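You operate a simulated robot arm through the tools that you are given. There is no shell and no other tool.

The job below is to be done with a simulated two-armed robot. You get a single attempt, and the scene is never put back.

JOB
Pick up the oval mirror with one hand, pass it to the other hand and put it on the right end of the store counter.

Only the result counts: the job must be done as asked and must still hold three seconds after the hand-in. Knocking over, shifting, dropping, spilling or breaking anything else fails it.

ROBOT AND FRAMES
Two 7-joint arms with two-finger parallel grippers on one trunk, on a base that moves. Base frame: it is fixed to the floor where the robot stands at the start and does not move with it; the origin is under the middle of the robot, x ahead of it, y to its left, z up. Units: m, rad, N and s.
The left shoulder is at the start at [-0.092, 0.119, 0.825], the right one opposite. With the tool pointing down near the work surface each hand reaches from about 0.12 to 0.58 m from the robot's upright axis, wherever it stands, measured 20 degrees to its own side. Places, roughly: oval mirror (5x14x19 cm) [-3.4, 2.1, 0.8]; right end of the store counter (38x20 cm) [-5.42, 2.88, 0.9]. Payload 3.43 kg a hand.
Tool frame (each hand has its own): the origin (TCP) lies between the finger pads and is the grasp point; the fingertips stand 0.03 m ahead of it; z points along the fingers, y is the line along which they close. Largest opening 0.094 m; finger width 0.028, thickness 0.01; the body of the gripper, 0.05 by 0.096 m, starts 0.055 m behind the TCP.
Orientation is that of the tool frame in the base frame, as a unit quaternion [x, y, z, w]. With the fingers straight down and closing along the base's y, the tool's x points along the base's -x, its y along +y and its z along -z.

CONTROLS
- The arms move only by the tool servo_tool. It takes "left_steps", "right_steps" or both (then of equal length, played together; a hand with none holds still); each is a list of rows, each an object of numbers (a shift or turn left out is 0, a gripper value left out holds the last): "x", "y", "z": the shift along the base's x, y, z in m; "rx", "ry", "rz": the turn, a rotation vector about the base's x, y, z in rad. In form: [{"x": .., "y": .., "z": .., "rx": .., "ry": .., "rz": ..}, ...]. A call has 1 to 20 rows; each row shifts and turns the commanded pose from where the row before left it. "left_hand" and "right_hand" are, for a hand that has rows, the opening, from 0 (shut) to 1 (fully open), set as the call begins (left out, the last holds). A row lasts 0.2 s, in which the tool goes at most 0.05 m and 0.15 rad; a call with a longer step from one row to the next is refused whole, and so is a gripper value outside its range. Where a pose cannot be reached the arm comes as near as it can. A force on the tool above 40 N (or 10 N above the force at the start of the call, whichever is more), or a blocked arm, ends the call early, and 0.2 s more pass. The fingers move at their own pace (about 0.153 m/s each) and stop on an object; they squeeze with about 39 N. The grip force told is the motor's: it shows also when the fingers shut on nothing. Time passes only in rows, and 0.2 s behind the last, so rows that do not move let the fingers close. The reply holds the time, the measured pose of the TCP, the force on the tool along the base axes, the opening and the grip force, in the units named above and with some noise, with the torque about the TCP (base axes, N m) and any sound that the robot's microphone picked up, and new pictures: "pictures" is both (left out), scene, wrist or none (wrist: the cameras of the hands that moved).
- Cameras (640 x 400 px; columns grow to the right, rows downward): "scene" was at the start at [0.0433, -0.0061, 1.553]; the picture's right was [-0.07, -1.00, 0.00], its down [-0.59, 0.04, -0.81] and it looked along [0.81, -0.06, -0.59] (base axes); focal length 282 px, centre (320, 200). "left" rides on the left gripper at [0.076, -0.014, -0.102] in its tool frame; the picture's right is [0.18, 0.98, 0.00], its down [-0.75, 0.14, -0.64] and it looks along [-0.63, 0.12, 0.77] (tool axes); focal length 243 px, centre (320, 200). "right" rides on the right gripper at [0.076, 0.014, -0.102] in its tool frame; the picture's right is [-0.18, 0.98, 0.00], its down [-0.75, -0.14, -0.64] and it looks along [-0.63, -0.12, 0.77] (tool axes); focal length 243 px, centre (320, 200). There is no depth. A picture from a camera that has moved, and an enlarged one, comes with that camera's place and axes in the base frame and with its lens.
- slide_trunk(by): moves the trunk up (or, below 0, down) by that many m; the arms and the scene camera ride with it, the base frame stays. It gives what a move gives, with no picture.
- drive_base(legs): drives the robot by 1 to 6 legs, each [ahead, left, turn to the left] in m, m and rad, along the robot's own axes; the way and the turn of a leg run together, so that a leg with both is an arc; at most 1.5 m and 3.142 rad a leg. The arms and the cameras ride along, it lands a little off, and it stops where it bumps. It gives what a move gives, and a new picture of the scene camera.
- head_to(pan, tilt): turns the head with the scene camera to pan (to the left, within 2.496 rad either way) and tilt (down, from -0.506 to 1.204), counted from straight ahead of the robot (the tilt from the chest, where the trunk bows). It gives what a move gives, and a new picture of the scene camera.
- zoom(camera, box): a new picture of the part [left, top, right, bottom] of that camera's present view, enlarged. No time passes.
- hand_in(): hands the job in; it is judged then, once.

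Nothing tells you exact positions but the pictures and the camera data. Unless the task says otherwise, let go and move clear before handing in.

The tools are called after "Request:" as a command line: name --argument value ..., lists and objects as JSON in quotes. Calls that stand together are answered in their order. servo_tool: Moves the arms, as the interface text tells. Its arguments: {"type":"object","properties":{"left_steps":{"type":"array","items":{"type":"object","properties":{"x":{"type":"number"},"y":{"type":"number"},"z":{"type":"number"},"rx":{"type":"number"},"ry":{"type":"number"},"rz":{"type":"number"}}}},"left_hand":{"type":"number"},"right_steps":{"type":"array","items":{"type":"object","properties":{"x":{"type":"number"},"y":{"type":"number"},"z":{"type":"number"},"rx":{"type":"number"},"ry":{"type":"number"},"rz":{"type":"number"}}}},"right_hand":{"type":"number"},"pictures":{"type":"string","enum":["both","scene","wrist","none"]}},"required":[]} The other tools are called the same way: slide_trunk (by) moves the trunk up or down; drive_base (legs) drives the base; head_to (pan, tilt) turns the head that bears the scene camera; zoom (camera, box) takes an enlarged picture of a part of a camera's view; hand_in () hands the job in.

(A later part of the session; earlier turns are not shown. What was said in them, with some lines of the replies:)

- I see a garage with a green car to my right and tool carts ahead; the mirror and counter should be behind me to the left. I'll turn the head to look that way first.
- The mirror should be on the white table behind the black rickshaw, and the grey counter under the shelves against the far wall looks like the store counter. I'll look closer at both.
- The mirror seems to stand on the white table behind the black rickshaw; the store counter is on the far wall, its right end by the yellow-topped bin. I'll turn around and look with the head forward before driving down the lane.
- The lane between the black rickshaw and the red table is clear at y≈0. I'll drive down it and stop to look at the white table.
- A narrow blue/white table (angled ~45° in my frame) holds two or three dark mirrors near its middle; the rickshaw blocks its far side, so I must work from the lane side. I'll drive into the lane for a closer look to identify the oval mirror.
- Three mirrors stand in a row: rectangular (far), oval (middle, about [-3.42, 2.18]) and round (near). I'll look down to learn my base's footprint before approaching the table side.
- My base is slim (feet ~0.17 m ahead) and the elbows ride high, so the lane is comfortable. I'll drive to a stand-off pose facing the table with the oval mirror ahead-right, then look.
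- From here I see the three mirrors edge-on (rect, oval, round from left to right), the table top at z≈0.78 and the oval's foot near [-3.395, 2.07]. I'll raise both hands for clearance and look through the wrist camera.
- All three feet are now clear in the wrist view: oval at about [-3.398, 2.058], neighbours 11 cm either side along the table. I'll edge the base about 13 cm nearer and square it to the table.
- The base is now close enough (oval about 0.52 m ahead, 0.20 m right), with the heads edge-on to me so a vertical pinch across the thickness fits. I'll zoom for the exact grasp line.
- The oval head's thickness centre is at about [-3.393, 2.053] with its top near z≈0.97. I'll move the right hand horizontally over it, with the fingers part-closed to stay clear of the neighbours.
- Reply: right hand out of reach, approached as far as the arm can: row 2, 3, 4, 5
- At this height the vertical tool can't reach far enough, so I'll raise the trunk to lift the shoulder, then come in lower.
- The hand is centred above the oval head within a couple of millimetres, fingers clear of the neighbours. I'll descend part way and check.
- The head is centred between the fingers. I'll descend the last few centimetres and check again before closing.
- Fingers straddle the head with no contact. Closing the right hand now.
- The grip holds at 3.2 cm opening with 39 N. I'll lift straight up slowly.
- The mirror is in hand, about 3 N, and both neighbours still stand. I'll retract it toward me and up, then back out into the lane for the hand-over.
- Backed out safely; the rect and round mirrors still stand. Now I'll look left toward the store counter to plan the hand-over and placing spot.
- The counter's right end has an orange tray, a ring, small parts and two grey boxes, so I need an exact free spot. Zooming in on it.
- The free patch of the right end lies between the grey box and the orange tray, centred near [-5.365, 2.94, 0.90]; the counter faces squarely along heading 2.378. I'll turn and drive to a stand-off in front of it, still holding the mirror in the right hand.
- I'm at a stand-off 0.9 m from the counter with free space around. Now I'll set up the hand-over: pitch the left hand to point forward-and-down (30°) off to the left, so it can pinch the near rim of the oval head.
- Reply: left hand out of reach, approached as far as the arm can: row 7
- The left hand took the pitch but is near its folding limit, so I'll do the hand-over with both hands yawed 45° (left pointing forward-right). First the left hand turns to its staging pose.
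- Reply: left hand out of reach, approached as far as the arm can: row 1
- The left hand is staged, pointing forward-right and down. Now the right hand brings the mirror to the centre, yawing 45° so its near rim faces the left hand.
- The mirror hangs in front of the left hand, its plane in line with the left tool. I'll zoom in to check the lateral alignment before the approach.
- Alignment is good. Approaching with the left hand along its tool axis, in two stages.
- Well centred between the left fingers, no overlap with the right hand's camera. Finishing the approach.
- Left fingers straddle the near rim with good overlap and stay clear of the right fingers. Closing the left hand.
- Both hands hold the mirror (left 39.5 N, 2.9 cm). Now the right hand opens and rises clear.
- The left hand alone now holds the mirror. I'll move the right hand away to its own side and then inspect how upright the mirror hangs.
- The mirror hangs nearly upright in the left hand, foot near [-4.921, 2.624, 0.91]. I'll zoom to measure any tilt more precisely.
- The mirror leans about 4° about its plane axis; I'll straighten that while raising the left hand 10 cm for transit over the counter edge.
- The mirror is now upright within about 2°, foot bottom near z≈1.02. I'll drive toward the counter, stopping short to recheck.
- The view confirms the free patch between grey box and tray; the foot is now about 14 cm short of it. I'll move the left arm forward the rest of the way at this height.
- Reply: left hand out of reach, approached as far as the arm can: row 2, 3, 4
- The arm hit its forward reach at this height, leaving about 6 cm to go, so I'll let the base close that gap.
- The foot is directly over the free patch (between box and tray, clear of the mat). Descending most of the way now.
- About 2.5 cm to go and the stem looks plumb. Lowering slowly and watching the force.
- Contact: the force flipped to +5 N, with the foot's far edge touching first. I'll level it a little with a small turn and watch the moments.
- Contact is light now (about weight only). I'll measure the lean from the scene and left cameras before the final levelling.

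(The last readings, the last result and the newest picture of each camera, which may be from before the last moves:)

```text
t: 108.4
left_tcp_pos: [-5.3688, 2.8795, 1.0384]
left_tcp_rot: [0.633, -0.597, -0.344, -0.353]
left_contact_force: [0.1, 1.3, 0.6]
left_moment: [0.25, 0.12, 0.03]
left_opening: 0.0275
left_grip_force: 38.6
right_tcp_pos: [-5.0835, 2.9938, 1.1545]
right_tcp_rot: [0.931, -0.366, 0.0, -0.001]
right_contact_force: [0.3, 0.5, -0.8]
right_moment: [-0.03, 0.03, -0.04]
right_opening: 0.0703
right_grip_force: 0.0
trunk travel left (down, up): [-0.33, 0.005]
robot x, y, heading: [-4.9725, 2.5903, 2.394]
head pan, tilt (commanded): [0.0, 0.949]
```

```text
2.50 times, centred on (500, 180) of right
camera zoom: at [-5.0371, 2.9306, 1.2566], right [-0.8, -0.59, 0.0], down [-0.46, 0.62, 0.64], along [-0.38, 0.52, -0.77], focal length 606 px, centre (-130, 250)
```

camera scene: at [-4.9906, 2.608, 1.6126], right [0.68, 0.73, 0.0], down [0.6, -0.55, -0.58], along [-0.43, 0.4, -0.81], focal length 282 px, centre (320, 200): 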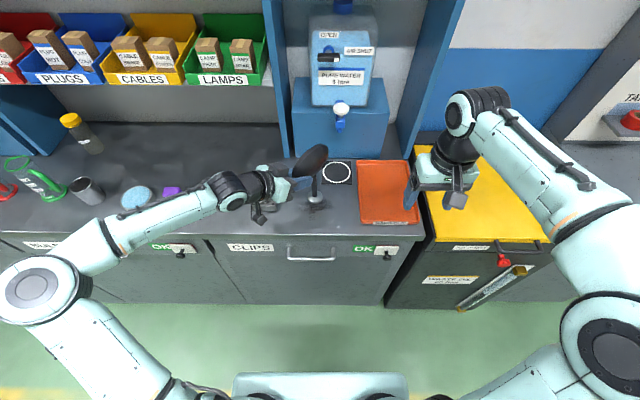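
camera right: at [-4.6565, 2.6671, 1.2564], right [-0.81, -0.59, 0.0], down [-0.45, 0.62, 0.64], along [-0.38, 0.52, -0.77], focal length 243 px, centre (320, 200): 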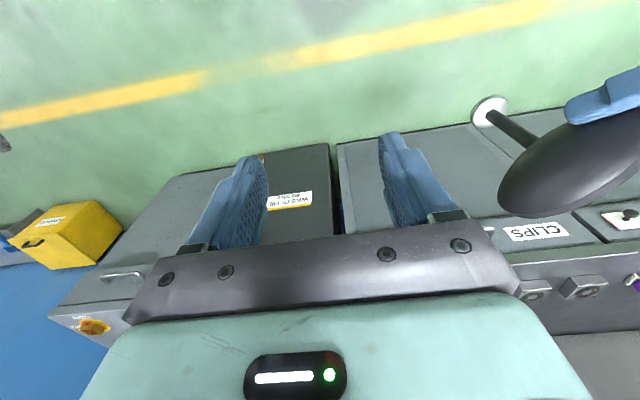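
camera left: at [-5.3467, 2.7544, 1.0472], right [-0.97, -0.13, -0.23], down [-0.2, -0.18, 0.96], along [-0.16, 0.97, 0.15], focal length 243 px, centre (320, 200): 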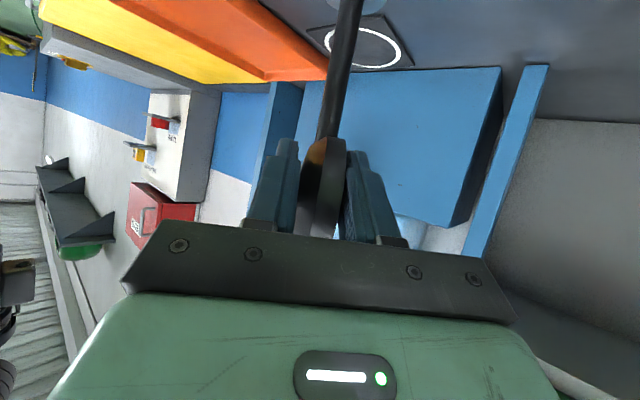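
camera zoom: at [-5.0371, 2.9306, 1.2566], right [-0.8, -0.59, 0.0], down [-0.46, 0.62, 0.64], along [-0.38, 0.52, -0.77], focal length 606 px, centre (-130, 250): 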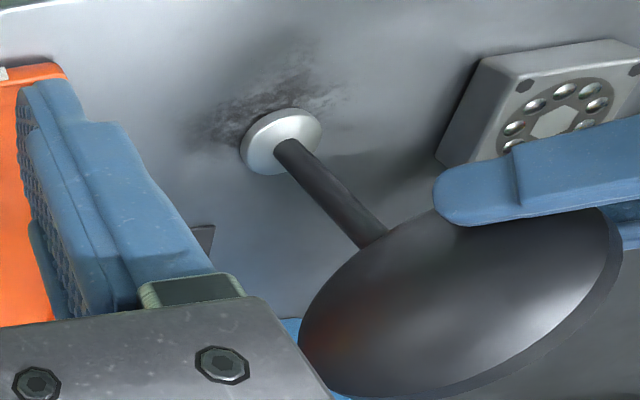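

The views agree on a remaining lean of about 3° in the mirror's own plane (top toward +y) and 1° sideways. I'll lift a few mm, correct it, and re-lower.

Request:
servo_tool --left_steps '[{"z": 0.005}, {"rx": 0.019, "ry": 0.005, "x": 0.0007, "y": -0.0026}, {"rx": 0.02, "ry": 0.005, "x": 0.0007, "y": -0.0026}, {"rx": 0.019, "ry": 0.005, "x": 0.0006, "y": -0.0026}, {}]' --pictures "none"

Request:
zoom --camera "scene" --box '[280, 140, 360, 220]'

Request:
zoom --camera "right" --box '[420, 100, 580, 200]'

Request:
zoom --camera "left" --box '[240, 0, 400, 160]'

```text
t: 109.6
left_tcp_pos: [-5.3665, 2.8731, 1.0431]
left_tcp_rot: [0.62, -0.589, -0.367, -0.367]
left_contact_force: [-0.4, -1.7, -3.2]
left_moment: [-0.19, -0.01, -0.03]
left_opening: 0.0276
left_grip_force: 39.1
right_tcp_pos: [-5.0833, 2.9938, 1.1553]
right_tcp_rot: [0.931, -0.366, 0.0, 0.0]
right_contact_force: [-0.8, 0.1, -1.0]
right_moment: [0.01, 0.03, -0.01]
right_opening: 0.0702
right_grip_force: 0.0
trunk travel left (down, up): [-0.33, 0.005]
robot x, y, heading: [-4.9678, 2.5884, 2.393]
head pan, tilt (commanded): [0.0, 0.949]
```

```text
5.00 times, centred on (320, 180) of scene
camera zoom: at [-4.9907, 2.6079, 1.6126], right [0.68, 0.73, 0.0], down [0.6, -0.55, -0.58], along [-0.43, 0.4, -0.81], focal length 1409 px, centre (320, 300)
```

zoom: 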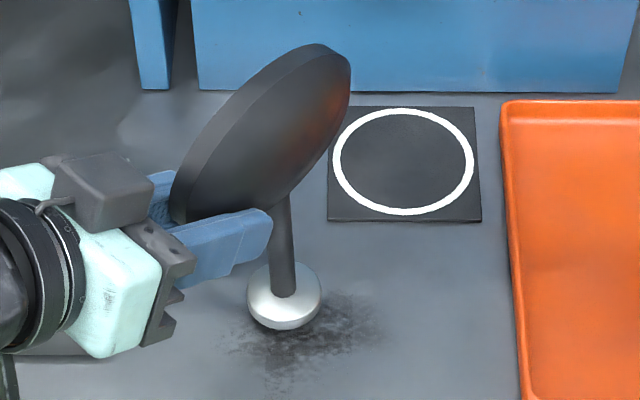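

```text
4.00 times, centred on (500, 150) of right
camera zoom: at [-5.0372, 2.9307, 1.2566], right [-0.8, -0.59, 0.0], down [-0.46, 0.62, 0.64], along [-0.38, 0.52, -0.77], focal length 970 px, centre (-400, 400)
```

zoom: 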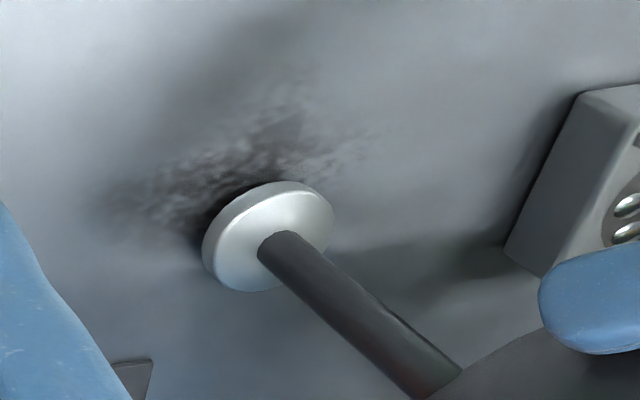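

```text
2.50 times, centred on (320, 80) of left
camera zoom: at [-5.3471, 2.7463, 1.025], right [-0.98, -0.12, -0.19], down [-0.16, -0.23, 0.96], along [-0.16, 0.97, 0.2], focal length 606 px, centre (320, 500)
```

zoom: 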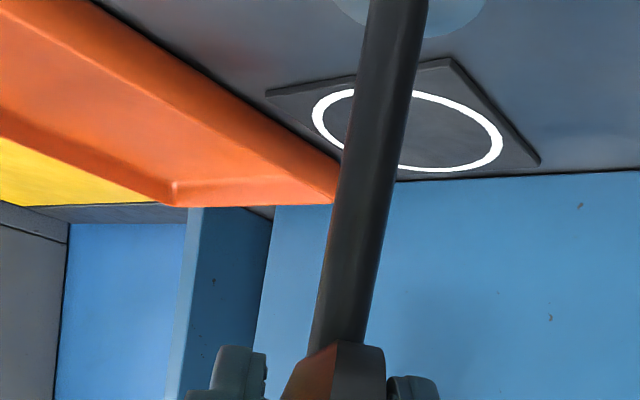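

Now plumb within a degree or two. Lowering again to contact.

Request:
servo_tool --left_steps '[{"z": -0.003}, {"z": -0.002}, {}]' --pictures "none"

```text
t: 110.4
left_tcp_pos: [-5.3664, 2.8717, 1.0393]
left_tcp_rot: [0.62, -0.59, -0.366, -0.366]
left_contact_force: [-0.2, 0.5, -1.7]
left_moment: [-0.16, -0.02, 0.0]
left_opening: 0.0275
left_grip_force: 38.5
right_tcp_pos: [-5.0825, 2.9944, 1.1548]
right_tcp_rot: [0.931, -0.366, 0.0, 0.0]
right_contact_force: [0.5, -0.6, -0.2]
right_moment: [0.0, -0.02, -0.01]
right_opening: 0.0707
right_grip_force: 0.1
trunk travel left (down, up): [-0.33, 0.005]
robot x, y, heading: [-4.9706, 2.5876, 2.392]
head pan, tilt (commanded): [0.0, 0.949]
```

Request:
servo_tool --left_steps '[{"z": -0.002}, {"z": -0.001}, {}]' --pictures "none"

```text
t: 111.2
left_tcp_pos: [-5.3655, 2.8724, 1.0356]
left_tcp_rot: [0.619, -0.59, -0.366, -0.367]
left_contact_force: [0.0, -0.1, -2.2]
left_moment: [-0.14, 0.01, 0.0]
left_opening: 0.0278
left_grip_force: 39.0
right_tcp_pos: [-5.0833, 2.993, 1.1553]
right_tcp_rot: [0.931, -0.366, 0.001, 0.0]
right_contact_force: [-0.3, -1.1, 0.4]
right_moment: [0.02, 0.0, 0.02]
right_opening: 0.0704
right_grip_force: 0.1
trunk travel left (down, up): [-0.33, 0.005]
robot x, y, heading: [-4.9702, 2.5861, 2.389]
head pan, tilt (commanded): [0.0, 0.949]
```

Request:
servo_tool --left_steps '[{"z": -0.0015}, {"z": -0.001}, {}]' --pictures "none"

```text
t: 112.0
left_tcp_pos: [-5.3663, 2.8714, 1.0354]
left_tcp_rot: [0.618, -0.59, -0.367, -0.367]
left_contact_force: [-1.8, -2.9, 10.8]
left_moment: [-0.09, 0.15, 0.03]
left_opening: 0.0275
left_grip_force: 39.1
right_tcp_pos: [-5.0828, 2.9919, 1.1557]
right_tcp_rot: [0.931, -0.366, -0.001, 0.0]
right_contact_force: [-1.2, 0.4, -0.2]
right_moment: [-0.04, 0.02, 0.01]
right_opening: 0.0706
right_grip_force: 0.1
trunk travel left (down, up): [-0.33, 0.005]
robot x, y, heading: [-4.9705, 2.5898, 2.39]
head pan, tilt (commanded): [0.0, 0.949]
```

Contact again (foot's -y edge first), so I over-corrected slightly. A small back-turn and easing of the load should seat it flat.

Request:
servo_tool --left_steps '[{"z": 0.001, "rx": -0.01, "y": 0.0013}, {"z": 0.0005, "rx": -0.01, "y": 0.0013}, {}]' --pictures "none"

Request:
zoom --camera "right" --box '[420, 100, 580, 200]'

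Request:
zoom --camera "scene" --box '[280, 140, 360, 220]'

```text
t: 112.8
left_tcp_pos: [-5.366, 2.8766, 1.0357]
left_tcp_rot: [0.622, -0.594, -0.361, -0.361]
left_contact_force: [-3.3, 0.3, 12.0]
left_moment: [0.34, 0.42, 0.12]
left_opening: 0.0278
left_grip_force: 39.3
right_tcp_pos: [-5.0831, 2.9934, 1.1544]
right_tcp_rot: [0.931, -0.366, -0.001, 0.0]
right_contact_force: [-0.6, -0.2, -0.7]
right_moment: [0.01, -0.02, 0.0]
right_opening: 0.0706
right_grip_force: 0.1
trunk travel left (down, up): [-0.33, 0.005]
robot x, y, heading: [-4.9676, 2.5848, 2.401]
head pan, tilt (commanded): [0.0, 0.949]
```

```text
4.00 times, centred on (500, 150) of right
camera zoom: at [-5.0367, 2.9299, 1.257], right [-0.8, -0.59, 0.0], down [-0.46, 0.62, 0.64], along [-0.38, 0.52, -0.77], focal length 970 px, centre (-400, 400)
```

zoom: 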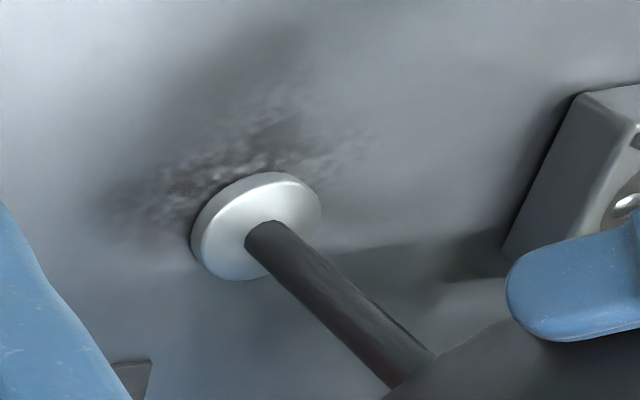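

```text
5.00 times, centred on (320, 180) of scene
camera zoom: at [-4.9901, 2.6069, 1.6126], right [0.68, 0.73, 0.0], down [0.6, -0.55, -0.58], along [-0.43, 0.4, -0.81], focal length 1409 px, centre (320, 300)
```

zoom: 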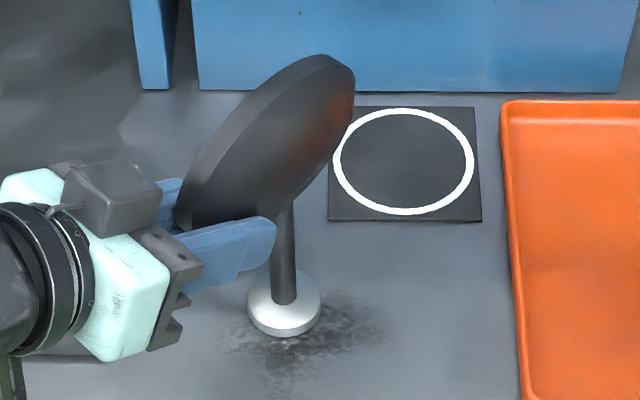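

Request:
servo_tool --left_steps '[{"z": 0.001, "x": -0.0006}, {"z": 0.0004}, {}]' --pictures "none"

```text
t: 113.6
left_tcp_pos: [-5.3656, 2.8744, 1.0376]
left_tcp_rot: [0.624, -0.593, -0.36, -0.36]
left_contact_force: [-1.3, 3.4, 6.3]
left_moment: [0.57, 0.03, 0.06]
left_opening: 0.0274
left_grip_force: 38.6
right_tcp_pos: [-5.0818, 2.9926, 1.1549]
right_tcp_rot: [0.931, -0.366, 0.0, 0.0]
right_contact_force: [0.3, 0.9, -0.8]
right_moment: [0.02, 0.0, -0.03]
right_opening: 0.0704
right_grip_force: 0.1
trunk travel left (down, up): [-0.33, 0.005]
robot x, y, heading: [-4.9662, 2.5877, 2.389]
head pan, tilt (commanded): [0.0, 0.949]
```

Request:
servo_tool --left_steps '[{"z": 0.0008, "y": 0.0006}, {}]' --pictures "none"

```text
t: 114.2
left_tcp_pos: [-5.3672, 2.8758, 1.0358]
left_tcp_rot: [0.624, -0.594, -0.359, -0.359]
left_contact_force: [0.9, 0.9, 1.3]
left_moment: [0.06, -0.19, -0.04]
left_opening: 0.0273
left_grip_force: 38.7
right_tcp_pos: [-5.0833, 2.994, 1.1546]
right_tcp_rot: [0.931, -0.366, 0.0, 0.0]
right_contact_force: [-0.7, 0.9, 0.4]
right_moment: [0.01, -0.02, -0.02]
right_opening: 0.0706
right_grip_force: 0.0
trunk travel left (down, up): [-0.33, 0.005]
robot x, y, heading: [-4.9674, 2.5856, 2.388]
head pan, tilt (commanded): [0.0, 0.949]
```

The load is now just above the mirror's weight with almost no side force. One last look before releasing.

Request:
zoom --camera "right" --box '[420, 100, 580, 200]'

Request:
zoom --camera "scene" --box '[280, 140, 360, 220]'

```text
4.00 times, centred on (500, 150) of right
camera zoom: at [-5.0367, 2.9305, 1.2566], right [-0.8, -0.59, 0.0], down [-0.46, 0.62, 0.64], along [-0.38, 0.52, -0.77], focal length 970 px, centre (-400, 400)
```

zoom: 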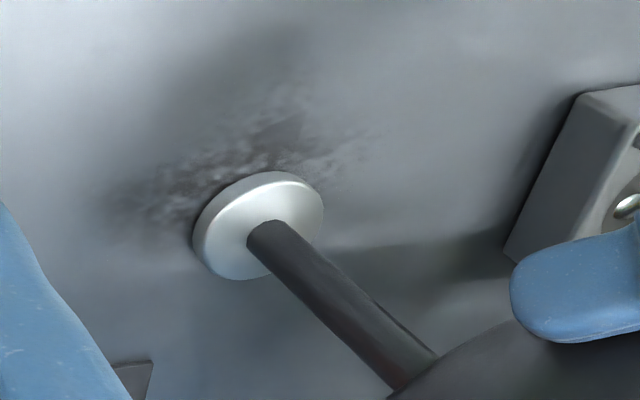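

```text
5.00 times, centred on (320, 180) of scene
camera zoom: at [-4.9901, 2.6077, 1.6125], right [0.68, 0.73, 0.0], down [0.6, -0.55, -0.58], along [-0.43, 0.4, -0.81], focal length 1409 px, centre (320, 300)
```

zoom: 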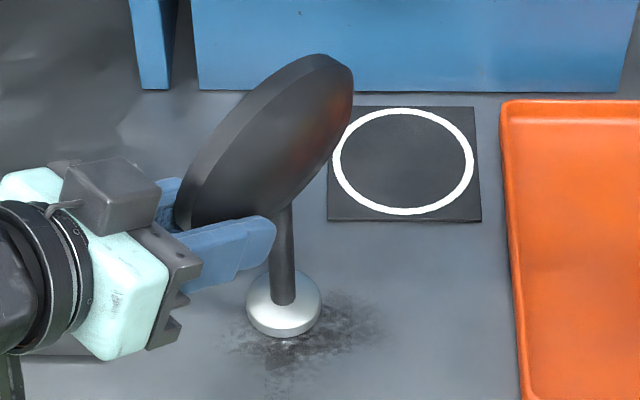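

It stands plumb on the counter. Opening the left hand.

Request:
servo_tool --left_steps '[{}, {}, {}, {}]' --left_hand 0.75 --pictures "wrist"

Request:
zoom --camera "scene" --box '[270, 130, 370, 230]'

Request:
zoom --camera "right" --box '[400, 100, 640, 250]'

```text
t: 115.2
left_tcp_pos: [-5.3667, 2.876, 1.0372]
left_tcp_rot: [0.623, -0.593, -0.361, -0.361]
left_contact_force: [-1.2, 0.1, 0.3]
left_moment: [0.01, -0.01, -0.01]
left_opening: 0.0706
left_grip_force: 0.0
right_tcp_pos: [-5.0842, 2.9929, 1.1548]
right_tcp_rot: [0.931, -0.366, 0.0, 0.0]
right_contact_force: [1.4, -0.4, -0.4]
right_moment: [0.02, -0.03, 0.0]
right_opening: 0.0706
right_grip_force: 0.1
trunk travel left (down, up): [-0.33, 0.005]
robot x, y, heading: [-4.972, 2.5864, 2.392]
head pan, tilt (commanded): [0.0, 0.949]
camera left: at [-5.3476, 2.7487, 1.0207], right [-0.98, -0.12, -0.18], down [-0.16, -0.21, 0.97], along [-0.16, 0.97, 0.18], focal length 243 px, centre (320, 200)
```

left: 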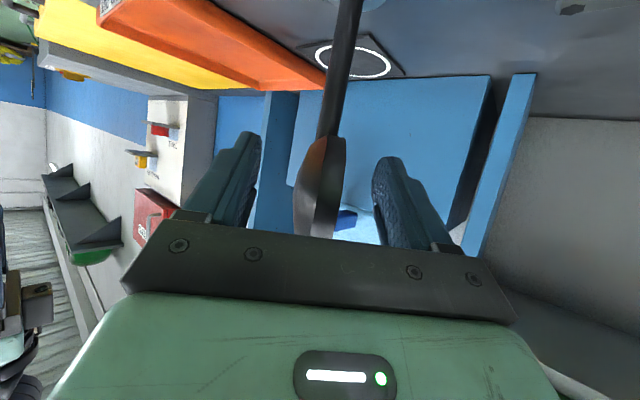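

```text
4.00 times, centred on (320, 180) of scene
camera zoom: at [-4.9904, 2.6077, 1.6126], right [0.68, 0.73, 0.0], down [0.6, -0.55, -0.58], along [-0.43, 0.4, -0.81], focal length 1127 px, centre (320, 280)
```

zoom: 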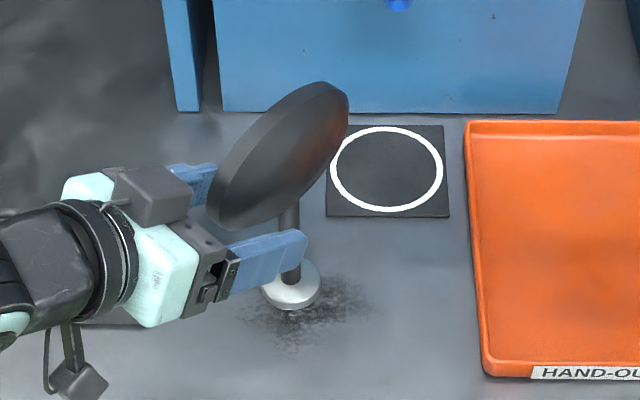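

```text
2.67 times, centred on (520, 175) of right
camera zoom: at [-5.037, 2.9305, 1.2567], right [-0.8, -0.59, 0.0], down [-0.46, 0.62, 0.64], along [-0.38, 0.52, -0.77], focal length 647 px, centre (-213, 267)
```

zoom: 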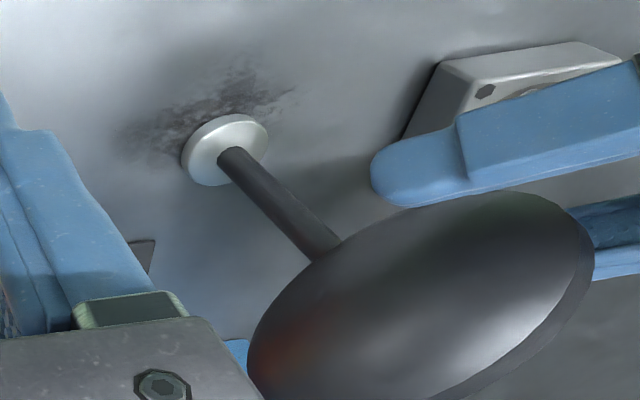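

The mirror stands on its own, with clear gaps to both fingers. Retreating the left hand back along its own axis.

Request:
servo_tool --left_steps '[{"x": 0.0003, "y": -0.0132, "z": 0.0072}, {"x": 0.0004, "y": -0.0176, "z": 0.0096}, {"x": 0.0005, "y": -0.0219, "z": 0.012}, {"x": 0.0007, "y": -0.0263, "z": 0.0144}, {"x": 0.0008, "y": -0.0307, "z": 0.0168}, {"x": 0.0008, "y": -0.0307, "z": 0.0168}, {}]'

Request:
zoom --camera "scene" --box '[240, 110, 400, 230]'

```text
t: 116.8
left_tcp_pos: [-5.3635, 2.7363, 1.1171]
left_tcp_rot: [0.622, -0.594, -0.36, -0.361]
left_contact_force: [-0.3, 0.1, 0.8]
left_moment: [0.0, -0.02, 0.0]
left_opening: 0.0704
left_grip_force: 0.0
right_tcp_pos: [-5.0837, 2.9939, 1.1544]
right_tcp_rot: [0.931, -0.366, 0.001, 0.0]
right_contact_force: [-0.5, -1.0, 0.5]
right_moment: [0.0, 0.03, 0.01]
right_opening: 0.0703
right_grip_force: 0.0
trunk travel left (down, up): [-0.33, 0.005]
robot x, y, heading: [-4.9684, 2.5922, 2.395]
head pan, tilt (commanded): [0.0, 0.949]
camera scene: at [-4.9907, 2.6083, 1.6126], right [0.68, 0.73, 0.0], down [0.6, -0.55, -0.58], along [-0.43, 0.4, -0.81], focal length 282 px, centre (320, 200)
camera left: at [-5.345, 2.61, 1.1002], right [-0.98, -0.12, -0.18], down [-0.16, -0.21, 0.97], along [-0.16, 0.97, 0.18], focal length 243 px, centre (320, 200)
```

scene: 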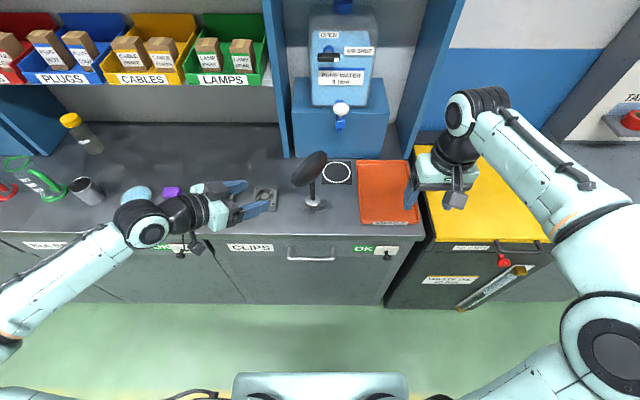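
left: 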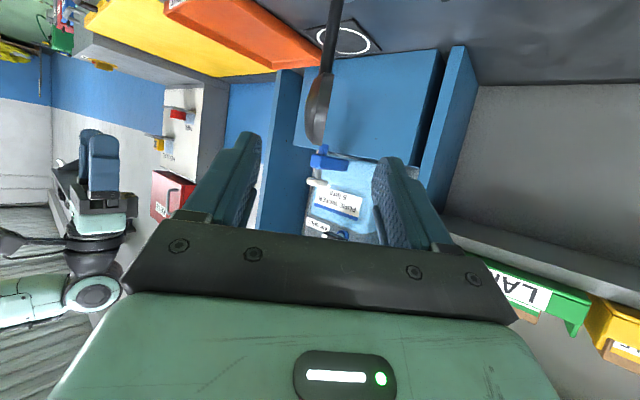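

```text
3.33 times, centred on (320, 170) of scene
camera zoom: at [-4.9907, 2.6083, 1.6126], right [0.68, 0.73, 0.0], down [0.6, -0.55, -0.58], along [-0.43, 0.4, -0.81], focal length 939 px, centre (320, 300)
```

zoom: 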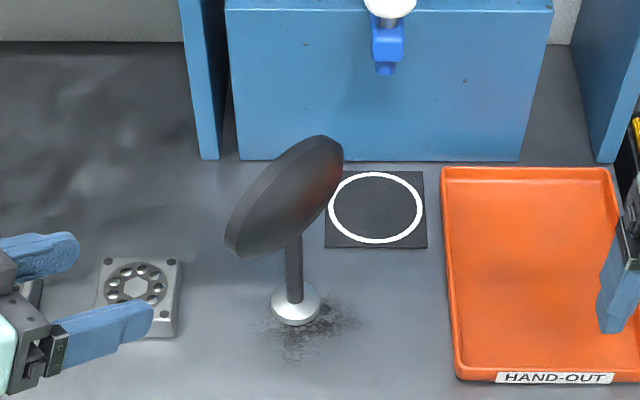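

The mirror stands free on the counter, about 7 cm right of the marked centre and clear of tray, mat and box. I'll raise the left hand a little and back the base off.

Request:
servo_tool --left_steps '[{"z": 0.03}, {"z": 0.03}, {}]' --pictures "none"

Request:
drive_base --legs '[[-0.35, 0, 0]]'

Request:
head_to --pan 0.0 --tilt 0.6

Request:
zoom --camera "scene" --box '[220, 120, 420, 245]'

```text
t: 117.6
left_tcp_pos: [-5.3638, 2.7352, 1.1763]
left_tcp_rot: [0.622, -0.594, -0.36, -0.361]
left_contact_force: [-0.1, 0.1, 0.6]
left_moment: [-0.01, -0.01, -0.01]
left_opening: 0.0703
left_grip_force: 0.0
right_tcp_pos: [-5.0826, 2.9934, 1.154]
right_tcp_rot: [0.93, -0.366, 0.0, -0.001]
right_contact_force: [0.4, -0.3, 0.1]
right_moment: [0.0, 0.01, 0.0]
right_opening: 0.0706
right_grip_force: 0.1
trunk travel left (down, up): [-0.33, 0.005]
robot x, y, heading: [-4.9661, 2.5841, 2.392]
head pan, tilt (commanded): [0.0, 0.949]
```

```text
t: 119.9
left_tcp_pos: [-5.1044, 2.4949, 1.1773]
left_tcp_rot: [0.621, -0.595, -0.359, -0.362]
left_contact_force: [-0.3, 0.0, 0.4]
left_moment: [0.02, 0.03, -0.02]
left_opening: 0.0704
left_grip_force: 0.0
right_tcp_pos: [-4.823, 2.7524, 1.1548]
right_tcp_rot: [0.93, -0.366, 0.001, 0.0]
right_contact_force: [1.0, 0.3, -0.3]
right_moment: [-0.01, 0.01, 0.03]
right_opening: 0.0706
right_grip_force: 0.0
trunk travel left (down, up): [-0.33, 0.005]
robot x, y, heading: [-4.7086, 2.3433, 2.387]
head pan, tilt (commanded): [0.0, 0.949]
camera scene: at [-4.7315, 2.3664, 1.6127], right [0.68, 0.73, 0.0], down [0.59, -0.56, -0.58], along [-0.43, 0.4, -0.81], focal length 282 px, centre (320, 200)
```

scene: 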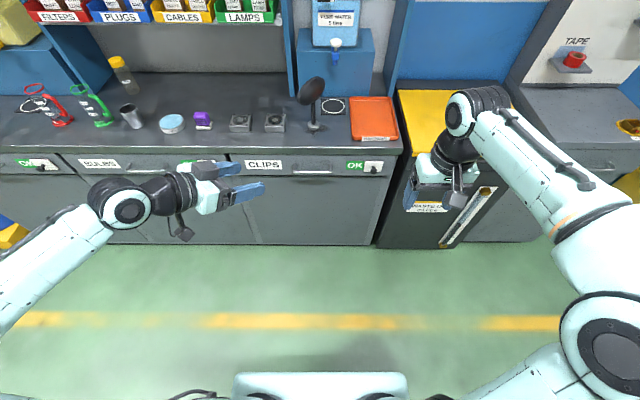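

```text
t: 120.7
left_tcp_pos: [-5.1057, 2.4937, 1.1757]
left_tcp_rot: [0.622, -0.595, -0.359, -0.361]
left_contact_force: [0.5, 0.0, 0.5]
left_moment: [-0.01, 0.0, -0.01]
left_opening: 0.0706
left_grip_force: 0.1
right_tcp_pos: [-4.8228, 2.7528, 1.1547]
right_tcp_rot: [0.93, -0.366, 0.0, 0.001]
right_contact_force: [0.2, 0.0, -0.7]
right_moment: [0.01, 0.02, -0.02]
right_opening: 0.0706
right_grip_force: 0.1
trunk travel left (down, up): [-0.33, 0.005]
robot x, y, heading: [-4.7044, 2.3458, 2.393]
head pan, tilt (commanded): [0.0, 0.6]
camera scene: at [-4.7429, 2.377, 1.6409], right [0.68, 0.73, 0.0], down [0.41, -0.39, -0.82], along [-0.6, 0.56, -0.57], focal length 282 px, centre (320, 200)
```

scene: 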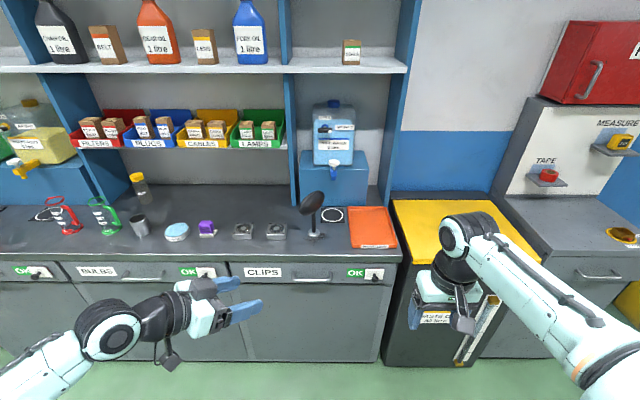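

```text
3.20 times, centred on (320, 182) of scene
camera zoom: at [-4.7429, 2.377, 1.6409], right [0.68, 0.73, 0.0], down [0.41, -0.39, -0.82], along [-0.6, 0.56, -0.57], focal length 902 px, centre (320, 256)
```

zoom: 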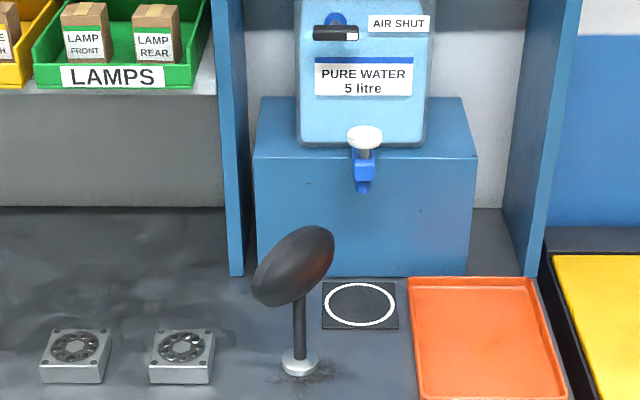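

The oval mirror stands upright and free on the right end of the counter. Tray, mat, jug and boxes are undisturbed, and both hands are clear. Handing in.

Request:
hand_in

```text
The job is handed in.
```

The oval mirror is standing upright on the right end of the store counter, and the job is handed in. I don't have a verdict back yet.

- **Pick-up:** the right hand took the mirror from between the round and rectangular mirrors on the table. Both were still standing when I backed away.
- **Hand-over:** the left hand took the mirror in mid-air in front of the counter, and the right hand then let go.
- **Placing:** the left hand set it down and released it. Its foot is at about [-5.37, 2.93, 0.90], roughly 7 cm to the right of the centre you gave.
- **Surroundings:** in the last pictures the orange tray, the ring mat, the water jug and the two grey boxes on the counter all looked undisturbed. Both hands were clear, and I had backed the base off by 0.35 m.
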